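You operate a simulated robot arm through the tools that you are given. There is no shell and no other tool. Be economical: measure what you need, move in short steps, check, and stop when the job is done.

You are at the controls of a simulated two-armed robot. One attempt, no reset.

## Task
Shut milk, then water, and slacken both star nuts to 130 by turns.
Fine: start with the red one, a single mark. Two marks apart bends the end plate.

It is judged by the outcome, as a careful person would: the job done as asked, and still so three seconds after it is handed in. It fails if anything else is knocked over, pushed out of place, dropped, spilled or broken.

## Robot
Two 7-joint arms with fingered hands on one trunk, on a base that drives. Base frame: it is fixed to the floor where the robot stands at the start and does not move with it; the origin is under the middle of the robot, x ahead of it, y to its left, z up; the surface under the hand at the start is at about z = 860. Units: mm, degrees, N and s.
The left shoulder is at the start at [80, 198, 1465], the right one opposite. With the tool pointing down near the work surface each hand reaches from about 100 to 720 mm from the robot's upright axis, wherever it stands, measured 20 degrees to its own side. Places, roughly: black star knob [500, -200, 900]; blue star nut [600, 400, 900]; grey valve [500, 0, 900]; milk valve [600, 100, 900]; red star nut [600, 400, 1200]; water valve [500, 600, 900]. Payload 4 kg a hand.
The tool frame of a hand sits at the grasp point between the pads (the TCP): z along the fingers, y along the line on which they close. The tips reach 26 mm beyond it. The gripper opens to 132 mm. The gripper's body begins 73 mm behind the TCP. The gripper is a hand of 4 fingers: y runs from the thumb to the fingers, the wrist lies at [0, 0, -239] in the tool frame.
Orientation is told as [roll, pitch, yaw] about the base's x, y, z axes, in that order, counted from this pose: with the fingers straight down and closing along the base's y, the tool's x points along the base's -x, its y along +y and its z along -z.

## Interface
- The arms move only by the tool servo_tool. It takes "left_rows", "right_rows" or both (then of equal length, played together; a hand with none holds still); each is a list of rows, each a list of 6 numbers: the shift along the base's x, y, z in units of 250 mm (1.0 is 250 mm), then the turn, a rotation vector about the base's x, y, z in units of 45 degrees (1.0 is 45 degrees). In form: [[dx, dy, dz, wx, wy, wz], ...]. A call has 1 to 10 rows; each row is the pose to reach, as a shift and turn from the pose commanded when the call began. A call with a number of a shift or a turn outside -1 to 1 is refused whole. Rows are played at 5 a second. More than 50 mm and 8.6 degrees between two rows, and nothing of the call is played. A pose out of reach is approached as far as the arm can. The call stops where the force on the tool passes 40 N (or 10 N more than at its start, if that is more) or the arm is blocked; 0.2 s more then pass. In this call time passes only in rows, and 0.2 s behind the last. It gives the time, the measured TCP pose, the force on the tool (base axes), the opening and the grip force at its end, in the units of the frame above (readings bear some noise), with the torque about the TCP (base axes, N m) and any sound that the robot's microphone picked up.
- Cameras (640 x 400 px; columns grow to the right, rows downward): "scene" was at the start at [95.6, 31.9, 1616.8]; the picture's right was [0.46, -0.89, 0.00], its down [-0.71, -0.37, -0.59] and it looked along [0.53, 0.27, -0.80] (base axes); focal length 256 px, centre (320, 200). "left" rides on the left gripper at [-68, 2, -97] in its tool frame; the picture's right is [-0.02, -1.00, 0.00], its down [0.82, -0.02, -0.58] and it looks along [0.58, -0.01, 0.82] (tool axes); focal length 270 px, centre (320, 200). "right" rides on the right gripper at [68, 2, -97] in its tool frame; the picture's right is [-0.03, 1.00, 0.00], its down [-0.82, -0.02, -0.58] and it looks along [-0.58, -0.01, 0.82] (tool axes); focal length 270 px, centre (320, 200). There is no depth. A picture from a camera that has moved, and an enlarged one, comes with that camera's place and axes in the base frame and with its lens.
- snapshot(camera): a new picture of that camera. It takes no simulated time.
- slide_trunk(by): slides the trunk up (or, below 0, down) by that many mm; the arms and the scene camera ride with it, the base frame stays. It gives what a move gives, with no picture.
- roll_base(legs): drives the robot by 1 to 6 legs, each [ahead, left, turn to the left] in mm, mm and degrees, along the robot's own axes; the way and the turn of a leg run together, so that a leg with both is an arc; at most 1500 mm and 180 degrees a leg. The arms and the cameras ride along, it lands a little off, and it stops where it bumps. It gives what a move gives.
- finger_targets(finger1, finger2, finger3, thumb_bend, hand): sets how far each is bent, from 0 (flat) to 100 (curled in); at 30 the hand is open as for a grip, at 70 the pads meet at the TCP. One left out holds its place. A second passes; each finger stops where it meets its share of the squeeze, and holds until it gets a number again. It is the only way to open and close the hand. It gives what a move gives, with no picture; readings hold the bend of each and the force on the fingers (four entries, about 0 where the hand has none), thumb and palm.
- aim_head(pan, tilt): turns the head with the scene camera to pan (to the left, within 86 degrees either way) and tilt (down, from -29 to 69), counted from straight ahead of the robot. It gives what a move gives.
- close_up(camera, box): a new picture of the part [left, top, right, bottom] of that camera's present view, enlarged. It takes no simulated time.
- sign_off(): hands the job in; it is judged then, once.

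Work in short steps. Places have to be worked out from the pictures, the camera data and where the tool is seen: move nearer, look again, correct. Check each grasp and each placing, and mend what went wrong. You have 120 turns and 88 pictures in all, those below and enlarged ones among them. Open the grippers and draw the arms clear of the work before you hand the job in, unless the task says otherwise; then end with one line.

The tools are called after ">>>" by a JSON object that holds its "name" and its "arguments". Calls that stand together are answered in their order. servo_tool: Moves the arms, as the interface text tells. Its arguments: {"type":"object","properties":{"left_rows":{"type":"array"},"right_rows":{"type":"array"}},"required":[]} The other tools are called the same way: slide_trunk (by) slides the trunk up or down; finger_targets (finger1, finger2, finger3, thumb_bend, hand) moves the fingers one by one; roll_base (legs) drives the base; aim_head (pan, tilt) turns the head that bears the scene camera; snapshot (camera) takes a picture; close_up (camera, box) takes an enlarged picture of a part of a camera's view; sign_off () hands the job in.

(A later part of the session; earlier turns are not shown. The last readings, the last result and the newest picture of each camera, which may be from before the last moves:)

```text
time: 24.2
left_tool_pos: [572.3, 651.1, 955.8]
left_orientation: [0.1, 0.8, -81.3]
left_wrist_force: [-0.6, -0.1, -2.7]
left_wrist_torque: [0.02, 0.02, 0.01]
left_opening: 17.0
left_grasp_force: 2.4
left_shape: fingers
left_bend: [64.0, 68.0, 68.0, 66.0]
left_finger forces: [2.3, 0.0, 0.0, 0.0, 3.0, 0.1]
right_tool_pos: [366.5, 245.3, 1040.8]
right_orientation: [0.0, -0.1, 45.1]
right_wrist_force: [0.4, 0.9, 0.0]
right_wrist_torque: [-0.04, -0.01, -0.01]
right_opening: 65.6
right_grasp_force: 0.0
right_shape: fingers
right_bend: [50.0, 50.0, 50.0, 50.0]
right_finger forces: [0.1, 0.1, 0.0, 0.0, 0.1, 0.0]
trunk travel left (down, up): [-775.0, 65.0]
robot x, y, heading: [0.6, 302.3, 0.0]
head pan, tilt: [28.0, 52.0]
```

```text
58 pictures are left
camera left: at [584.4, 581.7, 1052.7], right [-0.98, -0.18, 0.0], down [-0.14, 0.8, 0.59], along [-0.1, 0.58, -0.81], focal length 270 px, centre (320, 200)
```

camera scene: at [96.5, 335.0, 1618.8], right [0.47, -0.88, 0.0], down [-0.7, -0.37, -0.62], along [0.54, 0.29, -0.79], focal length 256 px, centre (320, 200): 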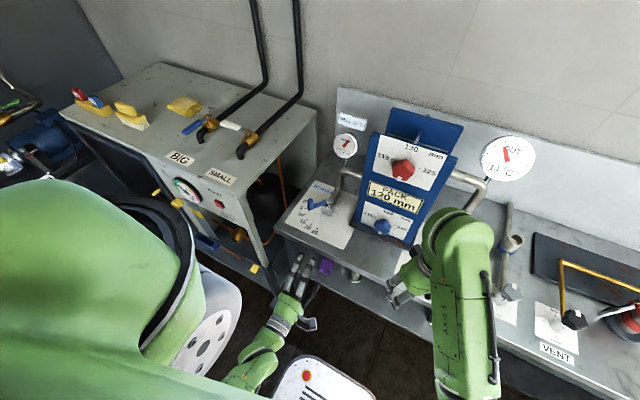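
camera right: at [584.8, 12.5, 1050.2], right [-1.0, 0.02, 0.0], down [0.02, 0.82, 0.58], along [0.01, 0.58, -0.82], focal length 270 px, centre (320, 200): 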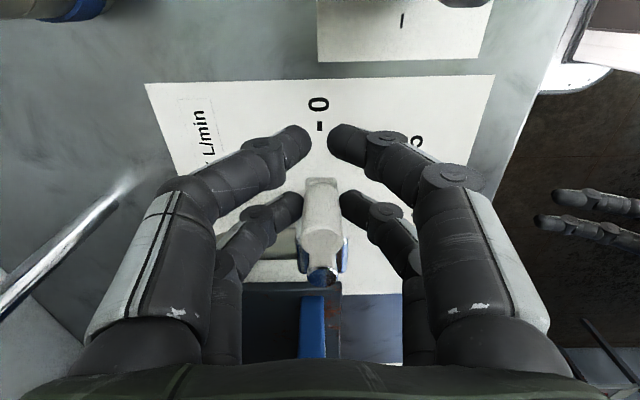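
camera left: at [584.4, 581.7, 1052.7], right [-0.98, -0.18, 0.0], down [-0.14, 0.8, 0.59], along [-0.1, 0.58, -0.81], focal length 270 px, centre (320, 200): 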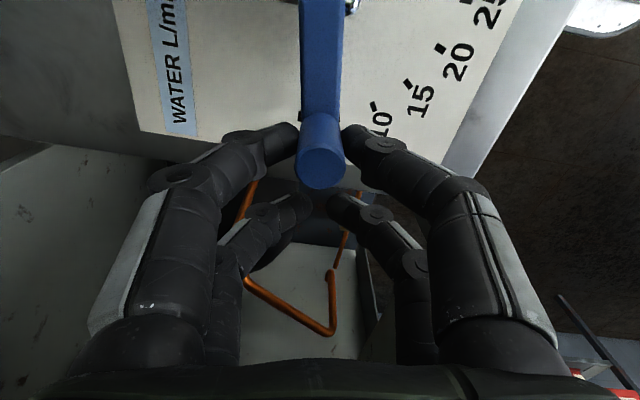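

Following well. Last ~9.5° to 0.

>>> {"name": "servo_tool", "arguments": {"left_rows": [[0.03, 0.003, 0, 0, 0, -0.1], [0.056, 0.004, 0, 0, 0, -0.2]]}}

>>> {"name": "snapshot", "arguments": {"camera": "left"}}

>>> {"name": "close_up", "arguments": {"camera": "scene", "box": [260, 120, 380, 250]}}

```text
time: 24.8
left_tool_pos: [586.2, 651.5, 955.8]
left_orientation: [0.0, 0.7, -89.9]
left_wrist_force: [-1.3, 0.5, -1.7]
left_wrist_torque: [0.08, -0.01, -0.04]
left_opening: 17.3
left_grasp_force: 2.5
left_shape: fingers
left_bend: [64.0, 68.0, 68.0, 66.0]
left_finger forces: [2.3, 0.1, 0.0, 0.1, 3.0, 0.0]
right_tool_pos: [365.5, 246.3, 1040.0]
right_orientation: [0.0, -0.1, 45.0]
right_wrist_force: [-1.1, 0.0, -0.7]
right_wrist_torque: [0.01, 0.03, 0.04]
right_opening: 65.6
right_grasp_force: 0.0
right_shape: fingers
right_bend: [50.0, 50.0, 50.0, 50.0]
right_finger forces: [0.0, 0.0, 0.1, 0.0, 0.1, 0.0]
trunk travel left (down, up): [-775.0, 65.0]
robot x, y, heading: [0.7, 300.6, -0.1]
head pan, tilt: [28.0, 52.0]
```

```text
57 pictures are left
camera left: at [587.6, 581.9, 1052.8], right [-1.0, -0.02, 0.0], down [-0.02, 0.81, 0.59], along [-0.01, 0.59, -0.81], focal length 270 px, centre (320, 200)
```

left: 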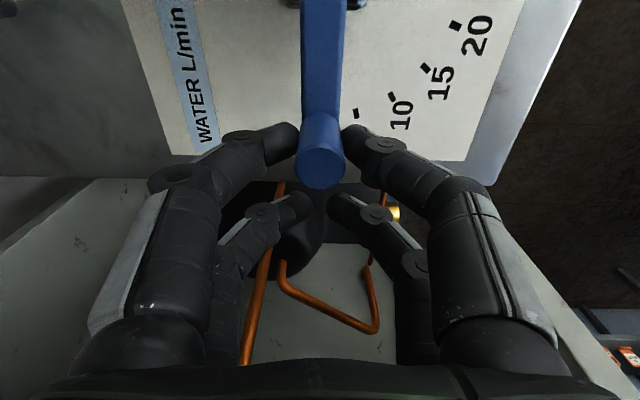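

```text
3.08 times, centred on (320, 185) of scene
camera zoom: at [97.8, 334.2, 1618.7], right [0.47, -0.88, 0.0], down [-0.7, -0.37, -0.61], along [0.54, 0.29, -0.79], focal length 787 px, centre (320, 246)
```

zoom: 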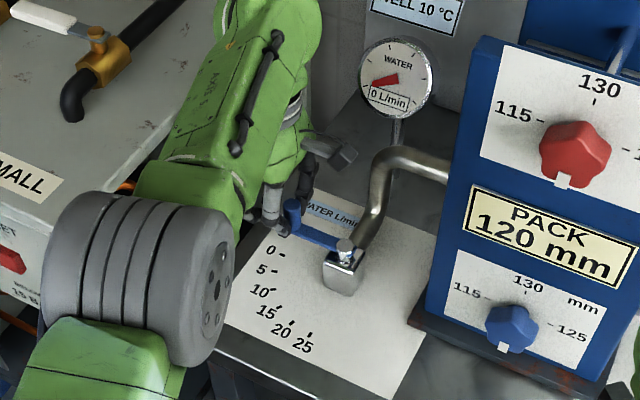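

The water gauge reads 0 L/min. Release and lift straight up.

>>> {"name": "finger_targets", "arguments": {"hand": "left", "finger1": 45, "finger2": 45, "finger3": 45, "thumb_bend": 45}}

>>> {"name": "servo_tool", "arguments": {"left_rows": [[0, 0, 0.16, 0, 0, 0], [0, 0, 0.32, 0, 0, 0], [-0.1, 0, 0.4, 0, 0, 0], [-0.25, -0.04, 0.42, 0, 0, 0], [-0.42, -0.1, 0.42, 0, 0, 0]]}}

>>> {"name": "close_up", "arguments": {"camera": "scene", "box": [280, 110, 460, 260]}}

```text
time: 25.8
left_tool_pos: [585.4, 650.6, 956.7]
left_orientation: [0.2, 0.8, -90.2]
left_wrist_force: [0.1, 0.2, -0.5]
left_wrist_torque: [-0.01, -0.01, -0.04]
left_opening: 82.2
left_grasp_force: 0.1
left_shape: fingers
left_bend: [45.0, 45.0, 45.0, 45.0]
left_finger forces: [0.0, 0.1, 0.1, 0.0, 0.1, 0.0]
right_tool_pos: [365.5, 245.9, 1039.9]
right_orientation: [0.0, -0.1, 44.9]
right_wrist_force: [0.3, 0.5, 0.6]
right_wrist_torque: [0.01, 0.01, -0.01]
right_opening: 65.2
right_grasp_force: 0.0
right_shape: fingers
right_bend: [50.0, 50.0, 50.0, 50.0]
right_finger forces: [0.0, 0.0, 0.1, 0.0, 0.0, 0.0]
trunk travel left (down, up): [-775.0, 65.0]
robot x, y, heading: [1.0, 300.5, 0.1]
head pan, tilt: [28.0, 52.0]
```

```text
time: 27.0
left_tool_pos: [478.5, 626.3, 1062.1]
left_orientation: [0.3, 0.8, -90.1]
left_wrist_force: [-0.5, -1.5, -0.7]
left_wrist_torque: [0.02, -0.03, 0.01]
left_opening: 82.5
left_grasp_force: 0.0
left_shape: fingers
left_bend: [45.0, 45.0, 45.0, 45.0]
left_finger forces: [0.0, 0.0, 0.0, 0.0, 0.0, 0.0]
right_tool_pos: [363.6, 245.8, 1041.3]
right_orientation: [-0.2, -0.3, 45.0]
right_wrist_force: [-0.1, -0.1, -0.4]
right_wrist_torque: [0.05, 0.03, 0.0]
right_opening: 65.9
right_grasp_force: 0.0
right_shape: fingers
right_bend: [50.0, 50.0, 50.0, 50.0]
right_finger forces: [0.1, 0.1, 0.1, 0.1, 0.0, 0.0]
trunk travel left (down, up): [-775.0, 65.0]
robot x, y, heading: [-2.7, 300.2, 0.0]
head pan, tilt: [28.0, 52.0]
```

```text
2.67 times, centred on (370, 185) of scene
camera zoom: at [94.0, 332.9, 1619.1], right [0.47, -0.88, 0.0], down [-0.69, -0.37, -0.62], along [0.54, 0.29, -0.79], focal length 682 px, centre (187, 240)
```

zoom: 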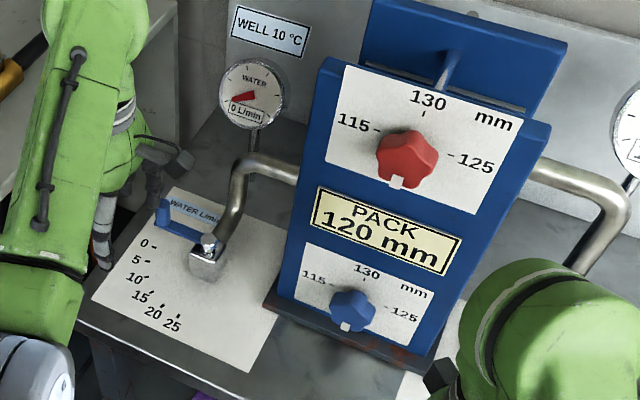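

Water is shut and stays. Nuts located: red ≈ (569,363,1187), blue ≈ (573,366,925), ~55 mm wide; 120→125→130 is counter-clockwise seen from the robot, 90° per mark. I move the right arm aside and pitch the left hand back forward.

>>> {"name": "servo_tool", "arguments": {"left_rows": [[-0.08, -0.03, 0.04, 0, -0.17, 0], [-0.16, -0.06, 0.08, 0, -0.34, 0], [-0.24, -0.1, 0.12, 0, -0.5, 0], [-0.3, -0.14, 0.16, 0, -0.67, 0], [-0.34, -0.18, 0.2, 0, -0.84, 0], [-0.38, -0.22, 0.24, 0, -1.0, 0]], "right_rows": [[0, -0.12, 0, 0, 0, 0], [0, -0.24, 0, 0, 0, 0], [0, -0.36, 0, 0, 0, 0], [0, -0.48, 0, 0, 0, 0], [0, -0.6, 0, 0, 0, 0], [0, -0.7, 0, 0, 0, 0]]}}

```text
time: 27.9
left_tool_pos: [465.0, 611.7, 1190.4]
left_orientation: [40.0, 6.0, -89.8]
left_wrist_force: [0.4, 0.4, 1.1]
left_wrist_torque: [0.02, -0.03, -0.03]
left_opening: 82.8
left_grasp_force: 0.0
left_shape: fingers
left_bend: [45.0, 45.0, 45.0, 45.0]
left_finger forces: [0.0, 0.1, 0.0, 0.1, 0.0, 0.0]
right_tool_pos: [365.1, 138.2, 1039.9]
right_orientation: [-0.2, -0.3, 45.0]
right_wrist_force: [0.7, 0.6, 0.5]
right_wrist_torque: [0.02, 0.02, -0.01]
right_opening: 65.5
right_grasp_force: 0.0
right_shape: fingers
right_bend: [50.0, 50.0, 50.0, 50.0]
right_finger forces: [0.0, 0.0, 0.0, 0.1, 0.1, 0.1]
trunk travel left (down, up): [-775.0, 65.0]
robot x, y, heading: [0.5, 301.3, 0.0]
head pan, tilt: [28.0, 52.0]
stopped in row 4 (left hand): the arm was blocked; the commanded pose is now the measured one
```

The left arm was blocked partway. I look at what happened.

>>> {"name": "snapshot", "arguments": {"camera": "scene"}}

>>> {"name": "snapshot", "arguments": {"camera": "left"}}

```text
54 pictures are left
camera scene: at [97.7, 333.6, 1619.5], right [0.47, -0.88, 0.0], down [-0.7, -0.37, -0.62], along [0.54, 0.29, -0.79], focal length 256 px, centre (320, 200)
```

scene: 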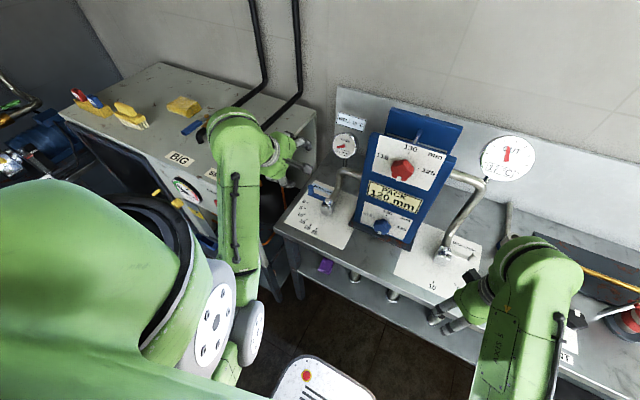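

```text
53 pictures are left
camera left: at [404.7, 535.5, 1258.2], right [-0.77, 0.04, -0.64], down [-0.39, 0.76, 0.51], along [0.51, 0.64, -0.57], focal length 270 px, centre (320, 200)
```

left: 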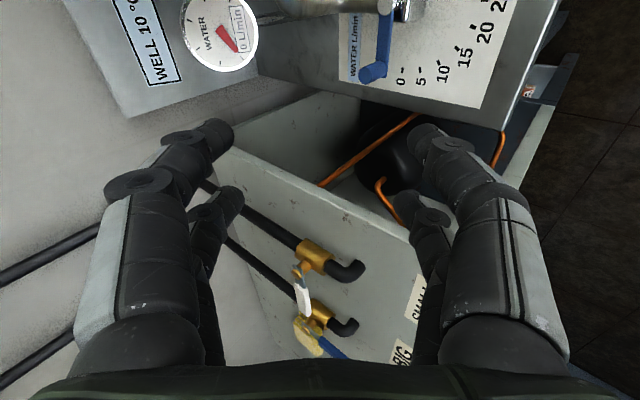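

No contact visible; likely an awkward joint posture. I go back toward the pose that worked on the way up (≈ (369,501,1085) at 45° pitch).

>>> {"name": "servo_tool", "arguments": {"left_rows": [[-0.09, -0.1, -0.1, 0, 0, 0], [-0.18, -0.2, -0.2, 0, 0, 0], [-0.28, -0.3, -0.3, 0, 0, 0], [-0.384, -0.4, -0.4, 0, 0, 0]]}}

```text
time: 28.4
left_tool_pos: [467.4, 610.0, 1256.3]
left_orientation: [54.2, 10.1, -85.0]
left_wrist_force: [-0.2, -0.5, 0.0]
left_wrist_torque: [0.02, 0.0, 0.01]
left_opening: 83.1
left_grasp_force: 0.1
left_shape: fingers
left_bend: [45.0, 45.0, 45.0, 45.0]
left_finger forces: [0.0, 0.0, 0.0, 0.1, 0.0, 0.1]
right_tool_pos: [363.2, 137.3, 1040.8]
right_orientation: [-0.2, -0.5, 45.0]
right_wrist_force: [0.4, 0.4, 0.1]
right_wrist_torque: [0.02, 0.02, 0.01]
right_opening: 65.3
right_grasp_force: 0.0
right_shape: fingers
right_bend: [50.0, 50.0, 50.0, 50.0]
right_finger forces: [0.0, 0.0, 0.0, 0.0, 0.0, 0.0]
trunk travel left (down, up): [-775.0, 65.0]
robot x, y, heading: [0.5, 301.1, -0.1]
head pan, tilt: [28.0, 52.0]
stopped in row 2 (left hand): the arm was blocked; the commanded pose is now the measured one
```

The arm drifted upward, likely an IK branch change. I hold for a moment to see if it settles.

>>> {"name": "servo_tool", "arguments": {"left_rows": [[0, 0, 0, 0, 0, 0], [0, 0, 0, 0, 0, 0]]}}

>>> {"name": "snapshot", "arguments": {"camera": "scene"}}

```text
time: 29.1
left_tool_pos: [466.6, 611.8, 1252.0]
left_orientation: [54.0, 10.0, -84.9]
left_wrist_force: [-0.5, 0.6, 0.5]
left_wrist_torque: [0.02, 0.0, 0.01]
left_opening: 83.1
left_grasp_force: 0.1
left_shape: fingers
left_bend: [45.0, 45.0, 45.0, 45.0]
left_finger forces: [0.1, 0.1, 0.1, 0.0, 0.0, 0.0]
right_tool_pos: [364.0, 137.7, 1039.7]
right_orientation: [-0.2, -0.5, 44.9]
right_wrist_force: [-0.1, 0.1, 1.0]
right_wrist_torque: [0.01, -0.01, -0.01]
right_opening: 65.7
right_grasp_force: 0.0
right_shape: fingers
right_bend: [50.0, 50.0, 50.0, 50.0]
right_finger forces: [0.0, 0.1, 0.0, 0.1, 0.0, 0.0]
trunk travel left (down, up): [-775.0, 65.0]
robot x, y, heading: [4.2, 298.8, -0.2]
head pan, tilt: [28.0, 52.0]
```

```text
52 pictures are left
camera scene: at [95.9, 333.3, 1619.3], right [0.47, -0.88, 0.0], down [-0.7, -0.37, -0.62], along [0.54, 0.29, -0.79], focal length 256 px, centre (320, 200)
```

scene: 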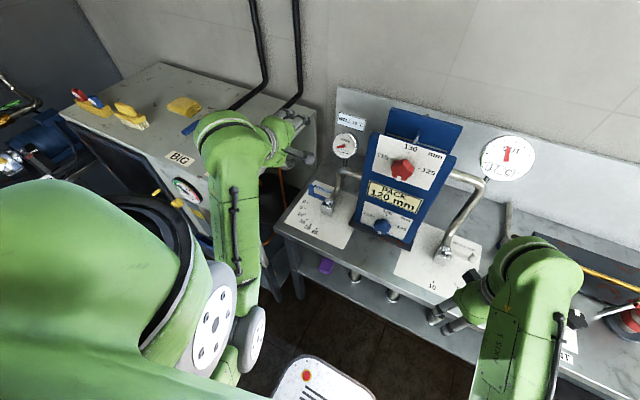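

Stable now. I translate gently toward the front of the pack, small steps.

>>> {"name": "servo_tool", "arguments": {"left_rows": [[-0.02, -0.05, 0, 0, 0, 0], [-0.05, -0.12, 0, 0, 0, 0], [-0.08, -0.2, 0, 0, 0, 0]]}}

```text
time: 29.8
left_tool_pos: [445.7, 640.9, 1322.3]
left_orientation: [64.4, 10.5, -72.4]
left_wrist_force: [0.0, 0.8, 0.0]
left_wrist_torque: [-0.01, 0.0, 0.01]
left_opening: 82.8
left_grasp_force: 0.0
left_shape: fingers
left_bend: [45.0, 45.0, 45.0, 45.0]
left_finger forces: [0.0, 0.1, 0.0, 0.0, 0.0, 0.0]
right_tool_pos: [364.1, 138.6, 1041.2]
right_orientation: [-0.2, -0.4, 45.1]
right_wrist_force: [-0.8, 0.5, -0.2]
right_wrist_torque: [0.01, -0.03, -0.02]
right_opening: 65.6
right_grasp_force: 0.1
right_shape: fingers
right_bend: [50.0, 50.0, 50.0, 50.0]
right_finger forces: [0.1, 0.0, 0.0, 0.1, 0.0, 0.0]
trunk travel left (down, up): [-775.0, 65.0]
robot x, y, heading: [1.9, 296.8, 0.1]
head pan, tilt: [28.0, 52.0]
stopped in row 3 (left hand): the arm was blocked; the commanded pose is now the measured one
```

The arm is swinging through a posture change. I look left to judge clearances before continuing.

>>> {"name": "aim_head", "arguments": {"pan": 60, "tilt": 40}}

>>> {"name": "snapshot", "arguments": {"camera": "scene"}}

>>> {"name": "snapshot", "arguments": {"camera": "right"}}

```text
time: 30.8
left_tool_pos: [445.8, 640.3, 1322.1]
left_orientation: [64.4, 10.5, -72.2]
left_wrist_force: [0.6, -0.8, 0.2]
left_wrist_torque: [0.02, -0.01, -0.02]
left_opening: 82.9
left_grasp_force: 0.1
left_shape: fingers
left_bend: [45.0, 45.0, 45.0, 45.0]
left_finger forces: [0.0, 0.0, 0.0, 0.0, 0.0, 0.0]
right_tool_pos: [364.1, 139.7, 1038.2]
right_orientation: [-0.3, -0.5, 45.0]
right_wrist_force: [-0.5, -0.8, -0.3]
right_wrist_torque: [0.01, 0.03, 0.0]
right_opening: 65.5
right_grasp_force: 0.1
right_shape: fingers
right_bend: [50.0, 50.0, 50.0, 50.0]
right_finger forces: [0.0, 0.0, 0.0, 0.0, 0.1, 0.1]
trunk travel left (down, up): [-775.0, 65.0]
robot x, y, heading: [-2.0, 301.4, -0.1]
head pan, tilt: [60.0, 40.0]
```

```text
51 pictures are left
camera scene: at [72.8, 372.1, 1635.5], right [0.87, -0.5, 0.0], down [-0.32, -0.56, -0.77], along [0.38, 0.66, -0.64], focal length 256 px, centre (320, 200)
```

scene: 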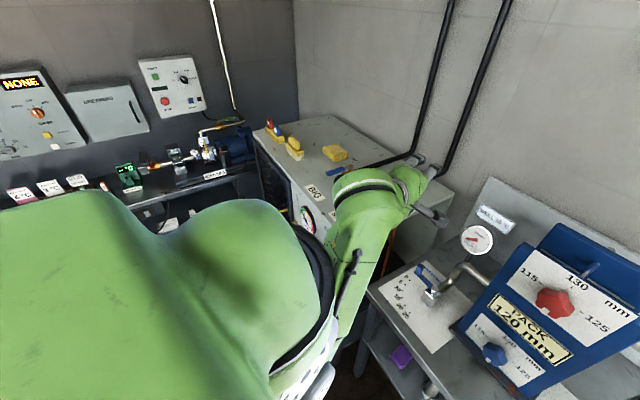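

```text
50 pictures are left
camera right: at [314.4, 91.2, 1134.9], right [-0.69, 0.72, 0.0], down [0.59, 0.56, 0.58], along [0.42, 0.4, -0.81], focal length 270 px, centre (320, 200)
```

right: 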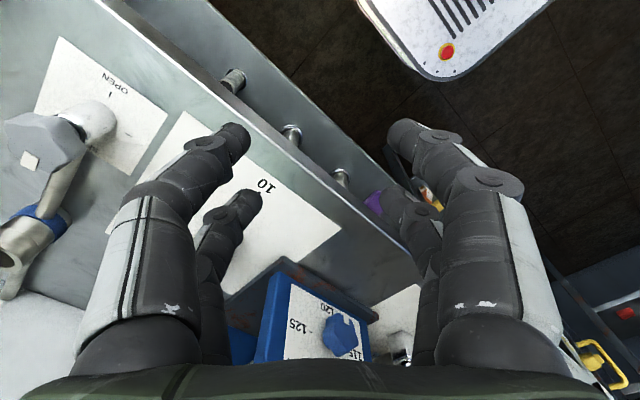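

Free air around the hand. I try a single small step to see which way the posture wants to go.

>>> {"name": "servo_tool", "arguments": {"left_rows": [[0, -0.05, 0, 0, 0, 0]]}}

```text
time: 31.4
left_tool_pos: [437.0, 651.3, 1333.9]
left_orientation: [66.3, 10.3, -68.3]
left_wrist_force: [0.6, 0.1, -0.5]
left_wrist_torque: [-0.02, 0.03, -0.01]
left_opening: 82.9
left_grasp_force: 0.0
left_shape: fingers
left_bend: [45.0, 45.0, 45.0, 45.0]
left_finger forces: [0.0, 0.0, 0.0, 0.1, 0.0, 0.0]
right_tool_pos: [365.7, 137.7, 1039.8]
right_orientation: [-0.2, -0.4, 45.0]
right_wrist_force: [0.9, 0.5, 0.8]
right_wrist_torque: [0.0, 0.0, -0.01]
right_opening: 65.4
right_grasp_force: 0.1
right_shape: fingers
right_bend: [50.0, 50.0, 50.0, 50.0]
right_finger forces: [0.0, 0.1, 0.0, 0.1, 0.0, 0.0]
trunk travel left (down, up): [-775.0, 65.0]
robot x, y, heading: [1.4, 297.4, 0.1]
head pan, tilt: [60.0, 40.0]
stopped in row 1 (left hand): the arm was blocked; the commanded pose is now the measured one
```

I look down at the left elbow to check whether something physically blocks it.

>>> {"name": "aim_head", "arguments": {"pan": 40, "tilt": 69}}

>>> {"name": "snapshot", "arguments": {"camera": "scene"}}

>>> {"name": "snapshot", "arguments": {"camera": "left"}}

```text
time: 32.3
left_tool_pos: [435.5, 652.2, 1334.9]
left_orientation: [66.4, 10.3, -68.3]
left_wrist_force: [0.7, 0.5, -0.6]
left_wrist_torque: [-0.02, 0.0, -0.04]
left_opening: 83.0
left_grasp_force: 0.0
left_shape: fingers
left_bend: [45.0, 45.0, 45.0, 45.0]
left_finger forces: [0.1, 0.0, 0.0, 0.0, 0.0, 0.0]
right_tool_pos: [365.1, 139.3, 1039.5]
right_orientation: [-0.3, -0.5, 45.0]
right_wrist_force: [-0.2, -0.5, -0.2]
right_wrist_torque: [-0.01, 0.01, -0.03]
right_opening: 65.5
right_grasp_force: 0.0
right_shape: fingers
right_bend: [50.0, 50.0, 50.0, 50.0]
right_finger forces: [0.0, 0.0, 0.1, 0.0, 0.1, 0.0]
trunk travel left (down, up): [-775.0, 65.0]
robot x, y, heading: [-0.1, 301.7, 0.2]
head pan, tilt: [40.0, 68.8]
```

```text
49 pictures are left
camera scene: at [72.9, 334.5, 1599.3], right [0.64, -0.77, 0.0], down [-0.71, -0.6, -0.36], along [0.28, 0.23, -0.93], focal length 256 px, centre (320, 200)
```

scene: 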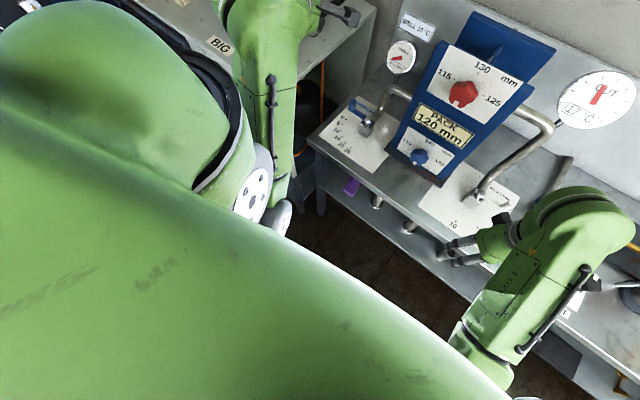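

```text
48 pictures are left
camera left: at [382.6, 550.0, 1362.7], right [-0.42, -0.02, -0.91], down [-0.78, 0.51, 0.36], along [0.46, 0.86, -0.23], focal length 270 px, centre (320, 200)
```

left: 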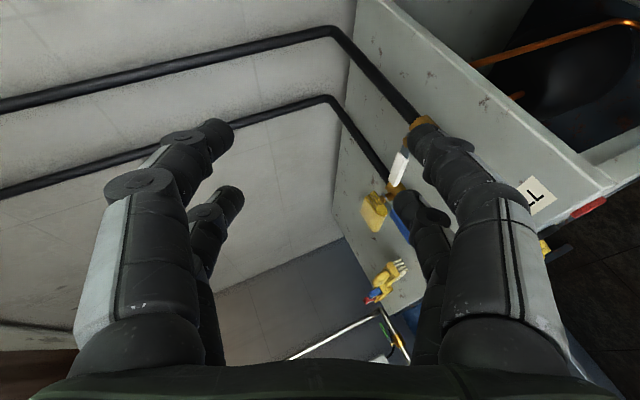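

Nothing touches. I test rewinding: a small step back down and pitching down, the way it came.

>>> {"name": "servo_tool", "arguments": {"left_rows": [[0.04, -0.03, -0.08, 0, 0.08, -0.1], [0.08, -0.06, -0.16, 0, 0.16, -0.2], [0.1, -0.09, -0.26, 0, 0.2, -0.3]]}}

```text
time: 33.3
left_tool_pos: [478.2, 611.0, 1323.3]
left_orientation: [64.8, 14.8, -84.9]
left_wrist_force: [0.4, 0.0, 1.0]
left_wrist_torque: [0.01, -0.01, 0.05]
left_opening: 82.7
left_grasp_force: 0.0
left_shape: fingers
left_bend: [45.0, 45.0, 45.0, 45.0]
left_finger forces: [0.0, 0.0, 0.0, 0.0, 0.0, 0.0]
right_tool_pos: [364.7, 139.0, 1040.7]
right_orientation: [-0.2, -0.4, 45.0]
right_wrist_force: [-0.8, -1.2, 0.3]
right_wrist_torque: [0.01, -0.01, 0.02]
right_opening: 65.5
right_grasp_force: 0.2
right_shape: fingers
right_bend: [50.0, 50.0, 50.0, 50.0]
right_finger forces: [0.0, 0.1, 0.2, 0.0, 0.0, 0.0]
trunk travel left (down, up): [-775.0, 65.0]
robot x, y, heading: [1.4, 301.8, -0.0]
head pan, tilt: [40.0, 68.8]
stopped in row 3 (left hand): the arm was blocked; the commanded pose is now the measured one
```

It followed partly. Try moving purely toward −y here.

>>> {"name": "servo_tool", "arguments": {"left_rows": [[0, -0.04, 0, 0, 0, 0], [0, -0.08, 0, 0, 0, 0], [0, -0.14, 0, 0, 0, 0], [0, -0.2, 0, 0, 0, 0]]}}

```text
time: 34.2
left_tool_pos: [459.6, 644.6, 1355.3]
left_orientation: [69.1, 14.9, -73.4]
left_wrist_force: [0.6, -0.2, 0.1]
left_wrist_torque: [-0.03, 0.0, -0.03]
left_opening: 82.7
left_grasp_force: 0.0
left_shape: fingers
left_bend: [45.0, 45.0, 45.0, 45.0]
left_finger forces: [0.0, 0.0, 0.0, 0.0, 0.0, 0.1]
right_tool_pos: [364.4, 138.5, 1041.2]
right_orientation: [-0.3, -0.4, 45.2]
right_wrist_force: [-0.1, -0.6, -0.5]
right_wrist_torque: [0.03, 0.0, -0.01]
right_opening: 65.6
right_grasp_force: 0.0
right_shape: fingers
right_bend: [50.0, 50.0, 50.0, 50.0]
right_finger forces: [0.1, 0.1, 0.0, 0.0, 0.0, 0.0]
trunk travel left (down, up): [-775.0, 65.0]
robot x, y, heading: [1.9, 296.0, -0.1]
head pan, tilt: [40.0, 68.8]
stopped in row 4 (left hand): the arm was blocked; the commanded pose is now the measured one
```

It swings the other way again. I test extending the arm forward in free air to unfold the elbow.

>>> {"name": "servo_tool", "arguments": {"left_rows": [[0.08, 0, 0, 0, 0, 0], [0.16, 0, 0, 0, 0, 0], [0.24, 0, 0, 0, 0, 0], [0.32, 0, 0, 0, 0, 0]]}}

>>> {"name": "aim_head", "arguments": {"pan": 50, "tilt": 45}}

>>> {"name": "snapshot", "arguments": {"camera": "scene"}}

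```text
time: 35.2
left_tool_pos: [540.8, 645.3, 1349.3]
left_orientation: [68.7, 15.1, -73.6]
left_wrist_force: [0.3, 0.4, 0.3]
left_wrist_torque: [-0.03, -0.03, 0.0]
left_opening: 82.9
left_grasp_force: 0.1
left_shape: fingers
left_bend: [45.0, 45.0, 45.0, 45.0]
left_finger forces: [0.1, 0.1, 0.0, 0.0, 0.0, 0.0]
right_tool_pos: [365.3, 138.3, 1038.1]
right_orientation: [-0.2, -0.3, 45.0]
right_wrist_force: [-0.6, -0.3, 0.5]
right_wrist_torque: [-0.02, 0.0, 0.04]
right_opening: 65.4
right_grasp_force: 0.0
right_shape: fingers
right_bend: [50.0, 50.0, 50.0, 50.0]
right_finger forces: [0.1, 0.0, 0.0, 0.0, 0.0, 0.0]
trunk travel left (down, up): [-775.0, 65.0]
robot x, y, heading: [0.1, 299.4, 0.2]
head pan, tilt: [40.0, 68.8]
```

```text
time: 36.1
left_tool_pos: [539.2, 644.4, 1350.3]
left_orientation: [68.8, 15.0, -73.6]
left_wrist_force: [0.5, 0.6, -0.6]
left_wrist_torque: [0.04, -0.02, -0.02]
left_opening: 82.9
left_grasp_force: 0.0
left_shape: fingers
left_bend: [45.0, 45.0, 45.0, 45.0]
left_finger forces: [0.0, 0.0, 0.0, 0.0, 0.0, 0.0]
right_tool_pos: [365.4, 138.1, 1038.7]
right_orientation: [-0.2, -0.5, 45.1]
right_wrist_force: [0.6, -0.1, -0.3]
right_wrist_torque: [0.02, -0.05, 0.02]
right_opening: 65.7
right_grasp_force: 0.1
right_shape: fingers
right_bend: [50.0, 50.0, 50.0, 50.0]
right_finger forces: [0.0, 0.0, 0.0, 0.0, 0.1, 0.0]
trunk travel left (down, up): [-775.0, 65.0]
robot x, y, heading: [-1.6, 300.9, 0.1]
head pan, tilt: [50.0, 45.0]
```

```text
47 pictures are left
camera scene: at [82.3, 360.7, 1628.3], right [0.77, -0.64, 0.0], down [-0.46, -0.54, -0.71], along [0.45, 0.54, -0.71], focal length 256 px, centre (320, 200)
```

scene: 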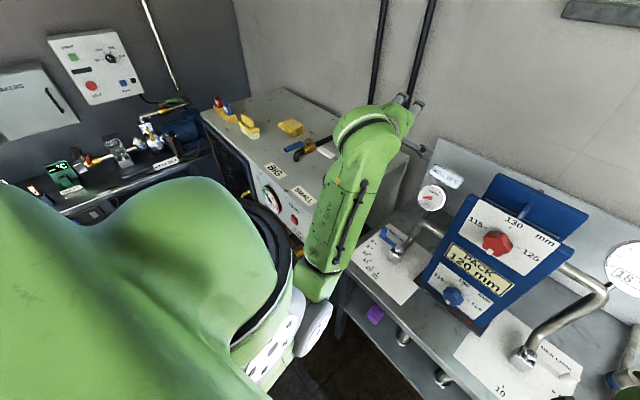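

Extension follows exactly: the wrist was too near the shoulder (folding limit). Standing ~150 mm further back and with the trunk lower fixes that. First I check what is behind the robot.

>>> {"name": "aim_head", "arguments": {"pan": -86, "tilt": 40}}

>>> {"name": "snapshot", "arguments": {"camera": "scene"}}

>>> {"name": "aim_head", "arguments": {"pan": 86, "tilt": 40}}

>>> {"name": "snapshot", "arguments": {"camera": "scene"}}

```text
time: 38.3
left_tool_pos: [539.2, 644.0, 1349.4]
left_orientation: [68.8, 15.0, -73.6]
left_wrist_force: [-0.3, -0.2, -0.1]
left_wrist_torque: [-0.04, -0.02, 0.0]
left_opening: 83.1
left_grasp_force: 0.1
left_shape: fingers
left_bend: [45.0, 45.0, 45.0, 45.0]
left_finger forces: [0.0, 0.1, 0.0, 0.0, 0.0, 0.1]
right_tool_pos: [364.6, 137.8, 1037.8]
right_orientation: [-0.2, -0.5, 44.9]
right_wrist_force: [0.2, 0.5, 0.0]
right_wrist_torque: [0.0, 0.02, 0.0]
right_opening: 65.4
right_grasp_force: 0.1
right_shape: fingers
right_bend: [50.0, 50.0, 50.0, 50.0]
right_finger forces: [0.1, 0.0, 0.1, 0.1, 0.1, 0.0]
trunk travel left (down, up): [-775.0, 65.0]
robot x, y, heading: [-2.2, 301.4, 0.0]
head pan, tilt: [-85.9, 40.0]
```

```text
46 pictures are left
camera scene: at [36.2, 213.7, 1635.7], right [-1.0, -0.07, 0.0], down [-0.05, 0.64, -0.77], along [0.05, -0.76, -0.64], focal length 256 px, centre (320, 200)
```

scene: 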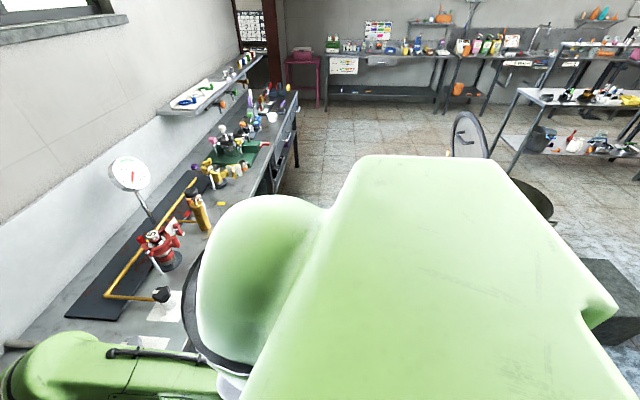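

```text
time: 40.9
left_tool_pos: [538.5, 645.6, 1351.1]
left_orientation: [68.8, 14.9, -73.5]
left_wrist_force: [1.2, -0.5, 0.1]
left_wrist_torque: [0.02, 0.05, 0.02]
left_opening: 83.2
left_grasp_force: 0.1
left_shape: fingers
left_bend: [45.0, 45.0, 45.0, 45.0]
left_finger forces: [0.0, 0.1, 0.0, 0.0, 0.0, 0.1]
right_tool_pos: [365.3, 138.9, 1038.6]
right_orientation: [-0.2, -0.3, 45.0]
right_wrist_force: [0.0, 0.1, 0.5]
right_wrist_torque: [-0.02, -0.01, 0.01]
right_opening: 65.9
right_grasp_force: 0.0
right_shape: fingers
right_bend: [50.0, 50.0, 50.0, 50.0]
right_finger forces: [0.0, 0.0, 0.0, 0.0, 0.0, 0.1]
trunk travel left (down, up): [-775.0, 65.0]
robot x, y, heading: [-0.2, 301.3, 0.2]
head pan, tilt: [85.9, 40.0]
```

```text
45 pictures are left
camera scene: at [36.2, 383.3, 1635.7], right [1.0, -0.07, 0.0], down [-0.05, -0.64, -0.77], along [0.05, 0.76, -0.64], focal length 256 px, centre (320, 200)
```

scene: 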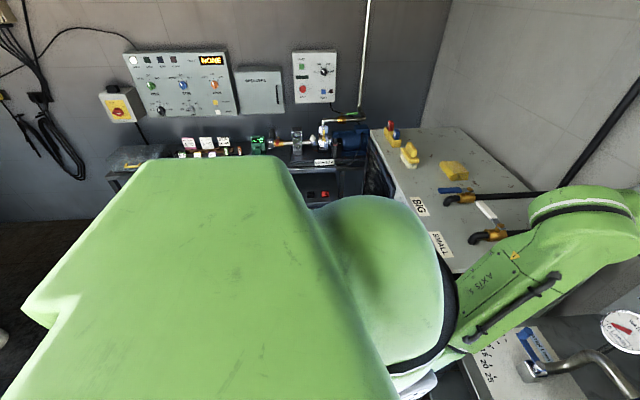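

Rear is clear for well over half a metre. I drive back 150 and right 100, then lower the trunk 100 mm.

>>> {"name": "roll_base", "arguments": {"legs": [[-150, -100, 0]]}}

>>> {"name": "aim_head", "arguments": {"pan": 25, "tilt": 45}}

>>> {"name": "snapshot", "arguments": {"camera": "scene"}}

```text
time: 42.4
left_tool_pos: [392.1, 548.3, 1346.2]
left_orientation: [68.5, 14.9, -73.6]
left_wrist_force: [1.1, 1.1, 0.1]
left_wrist_torque: [0.01, 0.01, 0.02]
left_opening: 83.1
left_grasp_force: 0.0
left_shape: fingers
left_bend: [45.0, 45.0, 45.0, 45.0]
left_finger forces: [0.0, 0.0, 0.0, 0.0, 0.0, 0.0]
right_tool_pos: [217.8, 39.3, 1038.9]
right_orientation: [-0.2, -0.1, 44.9]
right_wrist_force: [0.7, 0.6, 0.1]
right_wrist_torque: [-0.01, 0.04, 0.02]
right_opening: 65.4
right_grasp_force: 0.0
right_shape: fingers
right_bend: [50.0, 50.0, 50.0, 50.0]
right_finger forces: [0.0, 0.0, 0.0, 0.0, 0.0, 0.0]
trunk travel left (down, up): [-775.0, 65.0]
robot x, y, heading: [-146.4, 199.0, -0.1]
head pan, tilt: [85.9, 40.0]
```

```text
time: 43.7
left_tool_pos: [390.2, 545.4, 1349.1]
left_orientation: [68.7, 14.9, -73.6]
left_wrist_force: [0.2, 0.1, 0.1]
left_wrist_torque: [-0.02, 0.02, -0.01]
left_opening: 82.8
left_grasp_force: 0.1
left_shape: fingers
left_bend: [45.0, 45.0, 45.0, 45.0]
left_finger forces: [0.0, 0.0, 0.1, 0.1, 0.0, 0.1]
right_tool_pos: [214.6, 39.4, 1038.8]
right_orientation: [-0.2, -0.3, 45.0]
right_wrist_force: [-0.1, -0.2, 0.3]
right_wrist_torque: [0.01, -0.01, -0.01]
right_opening: 65.6
right_grasp_force: 0.0
right_shape: fingers
right_bend: [50.0, 50.0, 50.0, 50.0]
right_finger forces: [0.0, 0.0, 0.0, 0.1, 0.1, 0.1]
trunk travel left (down, up): [-775.0, 65.0]
robot x, y, heading: [-150.6, 198.1, 0.0]
head pan, tilt: [25.0, 45.0]
```

```text
44 pictures are left
camera scene: at [-45.3, 232.9, 1628.3], right [0.42, -0.91, 0.0], down [-0.64, -0.3, -0.71], along [0.64, 0.3, -0.71], focal length 256 px, centre (320, 200)
```

scene: 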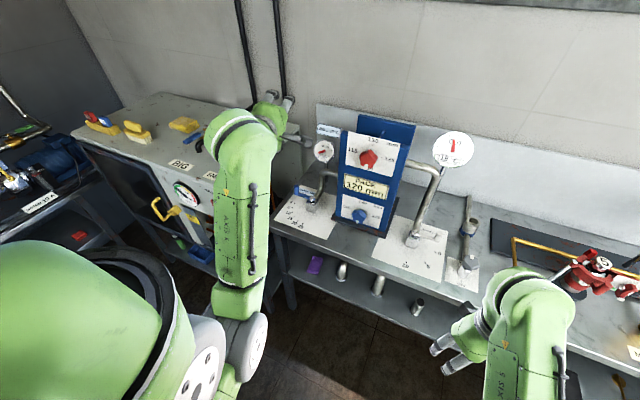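

I now extend the left arm toward a forward-pointing pose in front of the pack at about (450,430,1230).

>>> {"name": "servo_tool", "arguments": {"left_rows": [[0.12, 0, 0, 0, 0, 0], [0.24, 0, -0.06, -0.04, -0.08, -0.07], [0.26, -0.1, -0.14, -0.09, -0.18, -0.14], [0.26, -0.2, -0.22, -0.14, -0.27, -0.22], [0.26, -0.3, -0.3, -0.18, -0.36, -0.29], [0.25, -0.38, -0.38, -0.22, -0.44, -0.36], [0.24, -0.46, -0.48, -0.26, -0.51, -0.42]]}}

```text
time: 45.3
left_tool_pos: [448.6, 428.3, 1229.8]
left_orientation: [89.8, -0.1, -89.9]
left_wrist_force: [-0.3, -0.6, 0.2]
left_wrist_torque: [-0.03, -0.03, 0.01]
left_opening: 83.1
left_grasp_force: 0.0
left_shape: fingers
left_bend: [45.0, 45.0, 45.0, 45.0]
left_finger forces: [0.1, 0.1, 0.0, 0.1, 0.0, 0.0]
right_tool_pos: [215.1, 37.6, 1039.3]
right_orientation: [-0.3, -0.2, 45.1]
right_wrist_force: [0.2, -0.1, -0.3]
right_wrist_torque: [-0.01, 0.03, -0.02]
right_opening: 65.7
right_grasp_force: 0.1
right_shape: fingers
right_bend: [50.0, 50.0, 50.0, 50.0]
right_finger forces: [0.0, 0.0, 0.0, 0.0, 0.1, 0.1]
trunk travel left (down, up): [-775.0, 65.0]
robot x, y, heading: [-155.4, 200.1, -0.1]
head pan, tilt: [25.0, 45.0]
```

Pose is exactly forward now. I lower the trunk 70 mm so both nuts are in comfortable reach, then move in front of the red nut at x≈455.

>>> {"name": "slide_trunk", "arguments": {"by": -70}}

>>> {"name": "servo_tool", "arguments": {"left_rows": [[0, -0.1, 0.05, 0, 0, 0], [0, -0.2, 0.1, 0, 0, 0], [0, -0.26, 0.11, 0, 0, 0]]}}

>>> {"name": "snapshot", "arguments": {"camera": "left"}}

```text
time: 46.4
left_tool_pos: [449.9, 429.1, 1160.0]
left_orientation: [89.7, -0.1, -89.9]
left_wrist_force: [0.8, 0.2, -0.1]
left_wrist_torque: [0.0, 0.03, 0.0]
left_opening: 82.8
left_grasp_force: 0.0
left_shape: fingers
left_bend: [45.0, 45.0, 45.0, 45.0]
left_finger forces: [0.1, 0.0, 0.0, 0.0, 0.0, 0.0]
right_tool_pos: [214.6, 37.4, 968.8]
right_orientation: [-0.3, -0.4, 45.0]
right_wrist_force: [0.0, -0.3, 0.0]
right_wrist_torque: [-0.01, 0.02, -0.01]
right_opening: 65.5
right_grasp_force: 0.0
right_shape: fingers
right_bend: [50.0, 50.0, 50.0, 50.0]
right_finger forces: [0.0, 0.1, 0.1, 0.0, 0.0, 0.1]
trunk travel left (down, up): [-705.0, 135.0]
robot x, y, heading: [-150.0, 202.5, -0.1]
head pan, tilt: [25.0, 45.0]
```

```text
time: 47.2
left_tool_pos: [449.8, 364.4, 1187.7]
left_orientation: [89.8, 0.0, -90.0]
left_wrist_force: [-0.1, 0.0, -0.3]
left_wrist_torque: [0.01, 0.01, 0.02]
left_opening: 82.9
left_grasp_force: 0.2
left_shape: fingers
left_bend: [45.0, 45.0, 45.0, 45.0]
left_finger forces: [0.0, 0.1, 0.0, 0.0, 0.0, 0.0]
right_tool_pos: [214.5, 39.4, 968.0]
right_orientation: [-0.2, -0.3, 45.0]
right_wrist_force: [0.4, 0.0, -0.4]
right_wrist_torque: [0.02, 0.01, 0.01]
right_opening: 65.6
right_grasp_force: 0.1
right_shape: fingers
right_bend: [50.0, 50.0, 50.0, 50.0]
right_finger forces: [0.0, 0.1, 0.1, 0.0, 0.1, 0.1]
trunk travel left (down, up): [-705.0, 135.0]
robot x, y, heading: [-152.3, 200.4, -0.1]
head pan, tilt: [25.0, 45.0]
```

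```text
43 pictures are left
camera left: at [352.5, 295.3, 1190.2], right [0.0, -0.03, -1.0], down [-0.58, 0.82, -0.02], along [0.82, 0.58, -0.02], focal length 270 px, centre (320, 200)
```

left: 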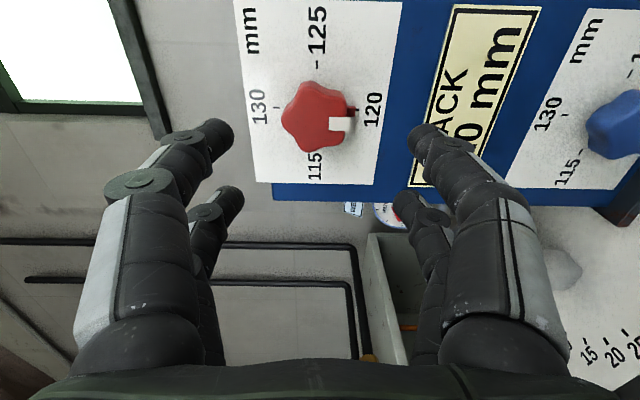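

The red nut centre is at about (565–590, 366, 1188), pointer flag down at 120. With the closing axis vertical, the flag sits in the gap between finger pairs. I advance along x to about 556.

>>> {"name": "servo_tool", "arguments": {"left_rows": [[0.14, 0.006, 0.002, 0, 0, 0], [0.28, 0.006, 0.002, 0, 0, 0], [0.38, 0.006, 0.002, 0, 0, 0], [0.425, 0.006, 0.002, 0, 0, 0]]}}

>>> {"name": "snapshot", "arguments": {"camera": "left"}}

>>> {"name": "snapshot", "arguments": {"camera": "scene"}}

```text
time: 48.2
left_tool_pos: [553.8, 364.1, 1187.9]
left_orientation: [89.8, 0.0, -90.0]
left_wrist_force: [-0.4, 0.7, 0.8]
left_wrist_torque: [0.01, 0.05, 0.01]
left_opening: 82.9
left_grasp_force: 0.1
left_shape: fingers
left_bend: [45.0, 45.0, 45.0, 45.0]
left_finger forces: [0.0, 0.0, 0.4, 0.0, 0.0, 0.0]
right_tool_pos: [214.9, 38.2, 967.9]
right_orientation: [-0.2, -0.4, 45.0]
right_wrist_force: [0.2, 0.0, -0.3]
right_wrist_torque: [0.01, 0.0, -0.03]
right_opening: 65.6
right_grasp_force: 0.0
right_shape: fingers
right_bend: [50.0, 50.0, 50.0, 50.0]
right_finger forces: [0.0, 0.0, 0.0, 0.0, 0.0, 0.0]
trunk travel left (down, up): [-705.0, 135.0]
robot x, y, heading: [-152.7, 201.1, 0.2]
head pan, tilt: [25.0, 45.0]
```

```text
42 pictures are left
camera left: at [458.0, 296.3, 1191.0], right [0.0, -0.03, -1.0], down [-0.58, 0.82, -0.02], along [0.82, 0.58, -0.02], focal length 270 px, centre (320, 200)
```

left: 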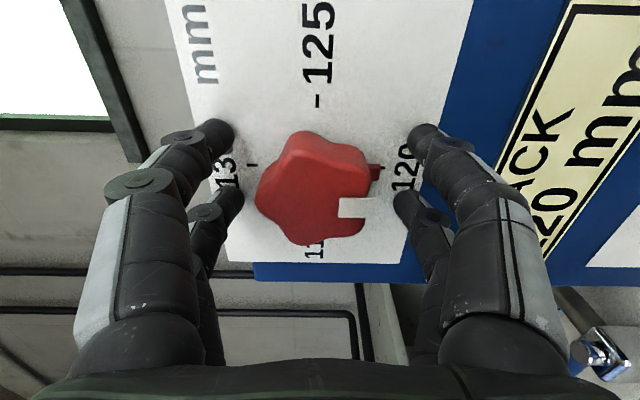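

```text
41 pictures are left
camera scene: at [-46.4, 232.2, 1558.4], right [0.42, -0.91, 0.0], down [-0.64, -0.3, -0.71], along [0.64, 0.3, -0.71], focal length 256 px, centre (320, 200)
```

scene: 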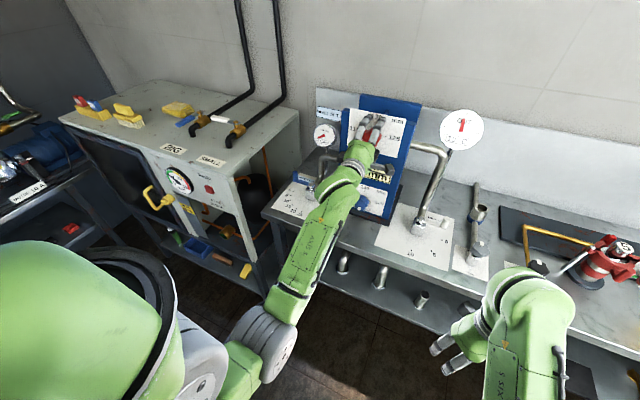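

The nut sits about 4 mm above the hand axis, its face near x=551. I raise 4 mm and close onto it.

>>> {"name": "servo_tool", "arguments": {"left_rows": [[0.008, 0.004, 0.016, 0, 0, 0]]}}

>>> {"name": "finger_targets", "arguments": {"hand": "left", "finger1": 68, "finger2": 68, "finger3": 68, "thumb_bend": 68}}

>>> {"name": "snapshot", "arguments": {"camera": "left"}}

```text
time: 48.6
left_tool_pos: [556.2, 366.1, 1192.1]
left_orientation: [89.7, 0.0, -90.1]
left_wrist_force: [-8.5, -2.0, -1.1]
left_wrist_torque: [-0.08, 0.47, -0.04]
left_opening: 84.7
left_grasp_force: 3.4
left_shape: fingers
left_bend: [45.0, 45.0, 44.0, 44.0]
left_finger forces: [0.0, 0.0, 4.2, 0.1, 3.6, 0.0]
right_tool_pos: [214.3, 37.2, 969.5]
right_orientation: [-0.1, -0.4, 45.0]
right_wrist_force: [0.9, -0.5, 0.3]
right_wrist_torque: [0.04, -0.01, 0.01]
right_opening: 65.5
right_grasp_force: 0.1
right_shape: fingers
right_bend: [50.0, 50.0, 50.0, 50.0]
right_finger forces: [0.1, 0.0, 0.0, 0.1, 0.0, 0.0]
trunk travel left (down, up): [-705.0, 135.0]
robot x, y, heading: [-151.9, 197.3, 0.1]
head pan, tilt: [25.0, 45.0]
```

```text
time: 49.6
left_tool_pos: [555.3, 366.1, 1191.5]
left_orientation: [89.8, 0.0, -90.0]
left_wrist_force: [-8.8, -0.2, -4.5]
left_wrist_torque: [0.0, 0.19, 0.02]
left_opening: 28.3
left_grasp_force: 15.7
left_shape: fingers
left_bend: [63.0, 63.0, 63.0, 64.0]
left_finger forces: [7.1, 5.5, 10.7, 0.0, 8.7, 0.0]
right_tool_pos: [213.5, 38.7, 969.0]
right_orientation: [-0.3, -0.5, 45.0]
right_wrist_force: [0.4, 0.4, -0.9]
right_wrist_torque: [0.01, -0.02, -0.01]
right_opening: 65.4
right_grasp_force: 0.0
right_shape: fingers
right_bend: [50.0, 50.0, 50.0, 50.0]
right_finger forces: [0.1, 0.0, 0.0, 0.0, 0.0, 0.1]
trunk travel left (down, up): [-705.0, 135.0]
robot x, y, heading: [-153.6, 203.3, -0.3]
head pan, tilt: [25.0, 45.0]
```

```text
40 pictures are left
camera left: at [459.1, 297.4, 1194.3], right [0.0, -0.03, -1.0], down [-0.58, 0.82, -0.02], along [0.82, 0.58, -0.02], focal length 270 px, centre (320, 200)
```

left: 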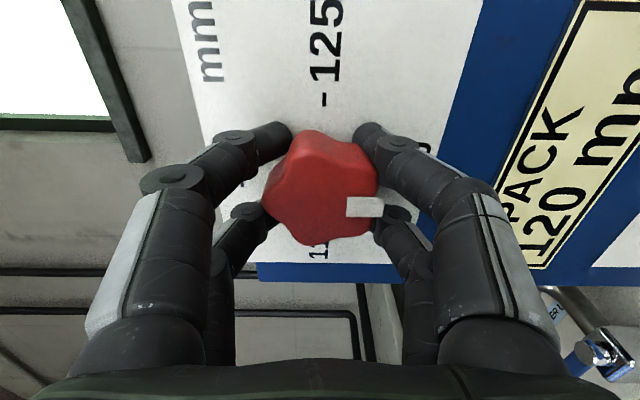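

The tips press the panel with 9 N. I loosen, back off 6 mm and close again.

>>> {"name": "finger_targets", "arguments": {"hand": "left", "finger1": 52, "finger2": 52, "finger3": 52, "thumb_bend": 52}}

>>> {"name": "servo_tool", "arguments": {"left_rows": [[-0.026, 0, 0, 0, 0, 0]]}}

>>> {"name": "finger_targets", "arguments": {"hand": "left", "finger1": 68, "finger2": 68, "finger3": 68, "thumb_bend": 68}}

>>> {"name": "snapshot", "arguments": {"camera": "left"}}

```text
time: 50.6
left_tool_pos: [553.5, 364.9, 1193.7]
left_orientation: [90.0, 0.1, -90.0]
left_wrist_force: [-10.7, -0.1, 2.2]
left_wrist_torque: [-0.02, -0.16, 0.08]
left_opening: 59.3
left_grasp_force: 5.7
left_shape: fingers
left_bend: [52.0, 52.0, 53.0, 52.0]
left_finger forces: [3.3, 3.3, 3.7, 0.1, 0.4, 0.1]
right_tool_pos: [212.4, 37.7, 968.5]
right_orientation: [-0.3, -0.5, 45.0]
right_wrist_force: [-0.4, -0.2, -0.9]
right_wrist_torque: [-0.02, -0.01, 0.01]
right_opening: 65.2
right_grasp_force: 0.1
right_shape: fingers
right_bend: [50.0, 50.0, 50.0, 50.0]
right_finger forces: [0.1, 0.1, 0.0, 0.0, 0.0, 0.1]
trunk travel left (down, up): [-705.0, 135.0]
robot x, y, heading: [-148.9, 203.0, 0.1]
head pan, tilt: [25.0, 45.0]
```

```text
time: 51.0
left_tool_pos: [552.4, 364.9, 1189.8]
left_orientation: [89.6, 0.0, -90.1]
left_wrist_force: [-0.5, 0.4, 0.5]
left_wrist_torque: [0.02, -0.02, 0.01]
left_opening: 59.1
left_grasp_force: 0.0
left_shape: fingers
left_bend: [52.0, 52.0, 52.0, 52.0]
left_finger forces: [0.0, 0.1, 0.1, 0.1, 0.0, 0.1]
right_tool_pos: [216.5, 38.1, 967.9]
right_orientation: [-0.1, -0.4, 44.9]
right_wrist_force: [-0.2, 0.4, -0.5]
right_wrist_torque: [0.02, 0.01, -0.03]
right_opening: 65.5
right_grasp_force: 0.1
right_shape: fingers
right_bend: [50.0, 50.0, 50.0, 50.0]
right_finger forces: [0.1, 0.1, 0.0, 0.0, 0.0, 0.0]
trunk travel left (down, up): [-705.0, 135.0]
robot x, y, heading: [-152.1, 201.3, 0.0]
head pan, tilt: [25.0, 45.0]
```

```text
time: 52.0
left_tool_pos: [551.8, 366.8, 1188.8]
left_orientation: [89.7, 0.0, -90.1]
left_wrist_force: [-0.7, -0.3, -4.0]
left_wrist_torque: [0.01, 0.07, 0.0]
left_opening: 30.0
left_grasp_force: 12.0
left_shape: fingers
left_bend: [61.0, 62.0, 61.0, 64.0]
left_finger forces: [5.3, 5.2, 5.5, 0.0, 8.6, 0.0]
right_tool_pos: [215.2, 38.2, 969.3]
right_orientation: [-0.2, -0.2, 45.0]
right_wrist_force: [0.7, 0.0, 0.3]
right_wrist_torque: [-0.02, 0.03, -0.01]
right_opening: 65.7
right_grasp_force: 0.0
right_shape: fingers
right_bend: [50.0, 50.0, 50.0, 50.0]
right_finger forces: [0.0, 0.1, 0.0, 0.0, 0.2, 0.1]
trunk travel left (down, up): [-705.0, 135.0]
robot x, y, heading: [-148.1, 198.4, -0.0]
head pan, tilt: [25.0, 45.0]
```

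```text
39 pictures are left
camera left: at [454.1, 297.5, 1193.7], right [-0.01, -0.03, -1.0], down [-0.58, 0.82, -0.02], along [0.82, 0.58, -0.02], focal length 270 px, centre (320, 200)
```

left: 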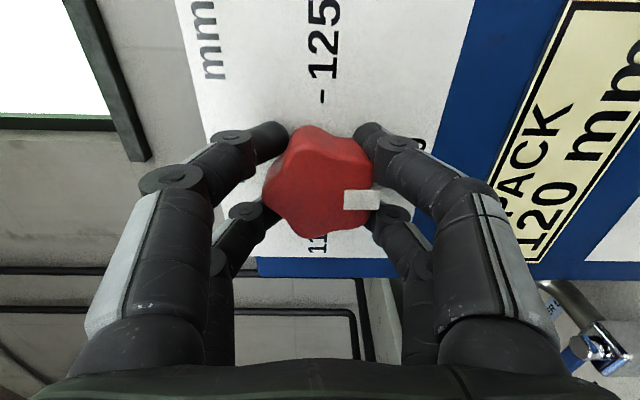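

All four fingers grip. I turn counter-clockwise (wx negative) 30° as a test.

>>> {"name": "servo_tool", "arguments": {"left_rows": [[0, 0, 0, -0.11, 0, 0], [0, 0, 0, -0.22, 0, 0], [0, 0, 0, -0.33, 0, 0], [0, 0, 0, -0.44, 0, 0], [0, 0, 0, -0.56, 0, 0], [0, 0, 0, -0.67, 0, 0]]}}

>>> {"name": "snapshot", "arguments": {"camera": "left"}}

```text
time: 53.4
left_tool_pos: [549.6, 365.2, 1191.3]
left_orientation: [89.6, -30.3, -89.8]
left_wrist_force: [-4.4, -0.4, -6.5]
left_wrist_torque: [0.04, 0.21, -0.03]
left_opening: 29.9
left_grasp_force: 12.8
left_shape: fingers
left_bend: [62.0, 62.0, 61.0, 64.0]
left_finger forces: [4.6, 5.3, 6.9, 0.0, 8.6, 0.0]
right_tool_pos: [216.8, 38.4, 969.7]
right_orientation: [-0.2, -0.3, 44.9]
right_wrist_force: [-0.2, 0.7, 0.2]
right_wrist_torque: [-0.01, -0.01, 0.02]
right_opening: 65.6
right_grasp_force: 0.1
right_shape: fingers
right_bend: [50.0, 50.0, 50.0, 50.0]
right_finger forces: [0.0, 0.0, 0.0, 0.0, 0.2, 0.1]
trunk travel left (down, up): [-705.0, 135.0]
robot x, y, heading: [-151.3, 195.2, -0.3]
head pan, tilt: [25.0, 45.0]
```

```text
38 pictures are left
camera left: at [454.5, 308.0, 1228.0], right [0.0, -0.53, -0.85], down [-0.58, 0.7, -0.43], along [0.82, 0.49, -0.31], focal length 270 px, centre (320, 200)
```

left: 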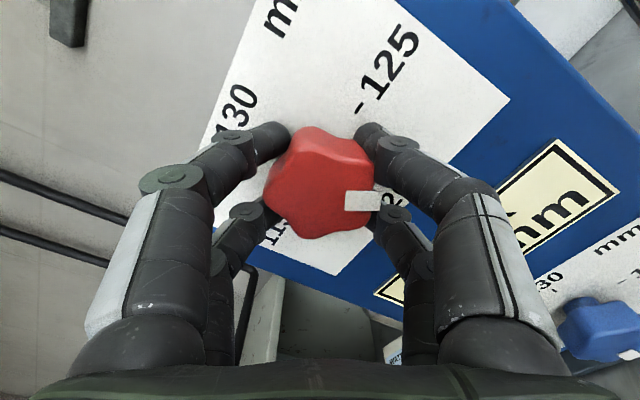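

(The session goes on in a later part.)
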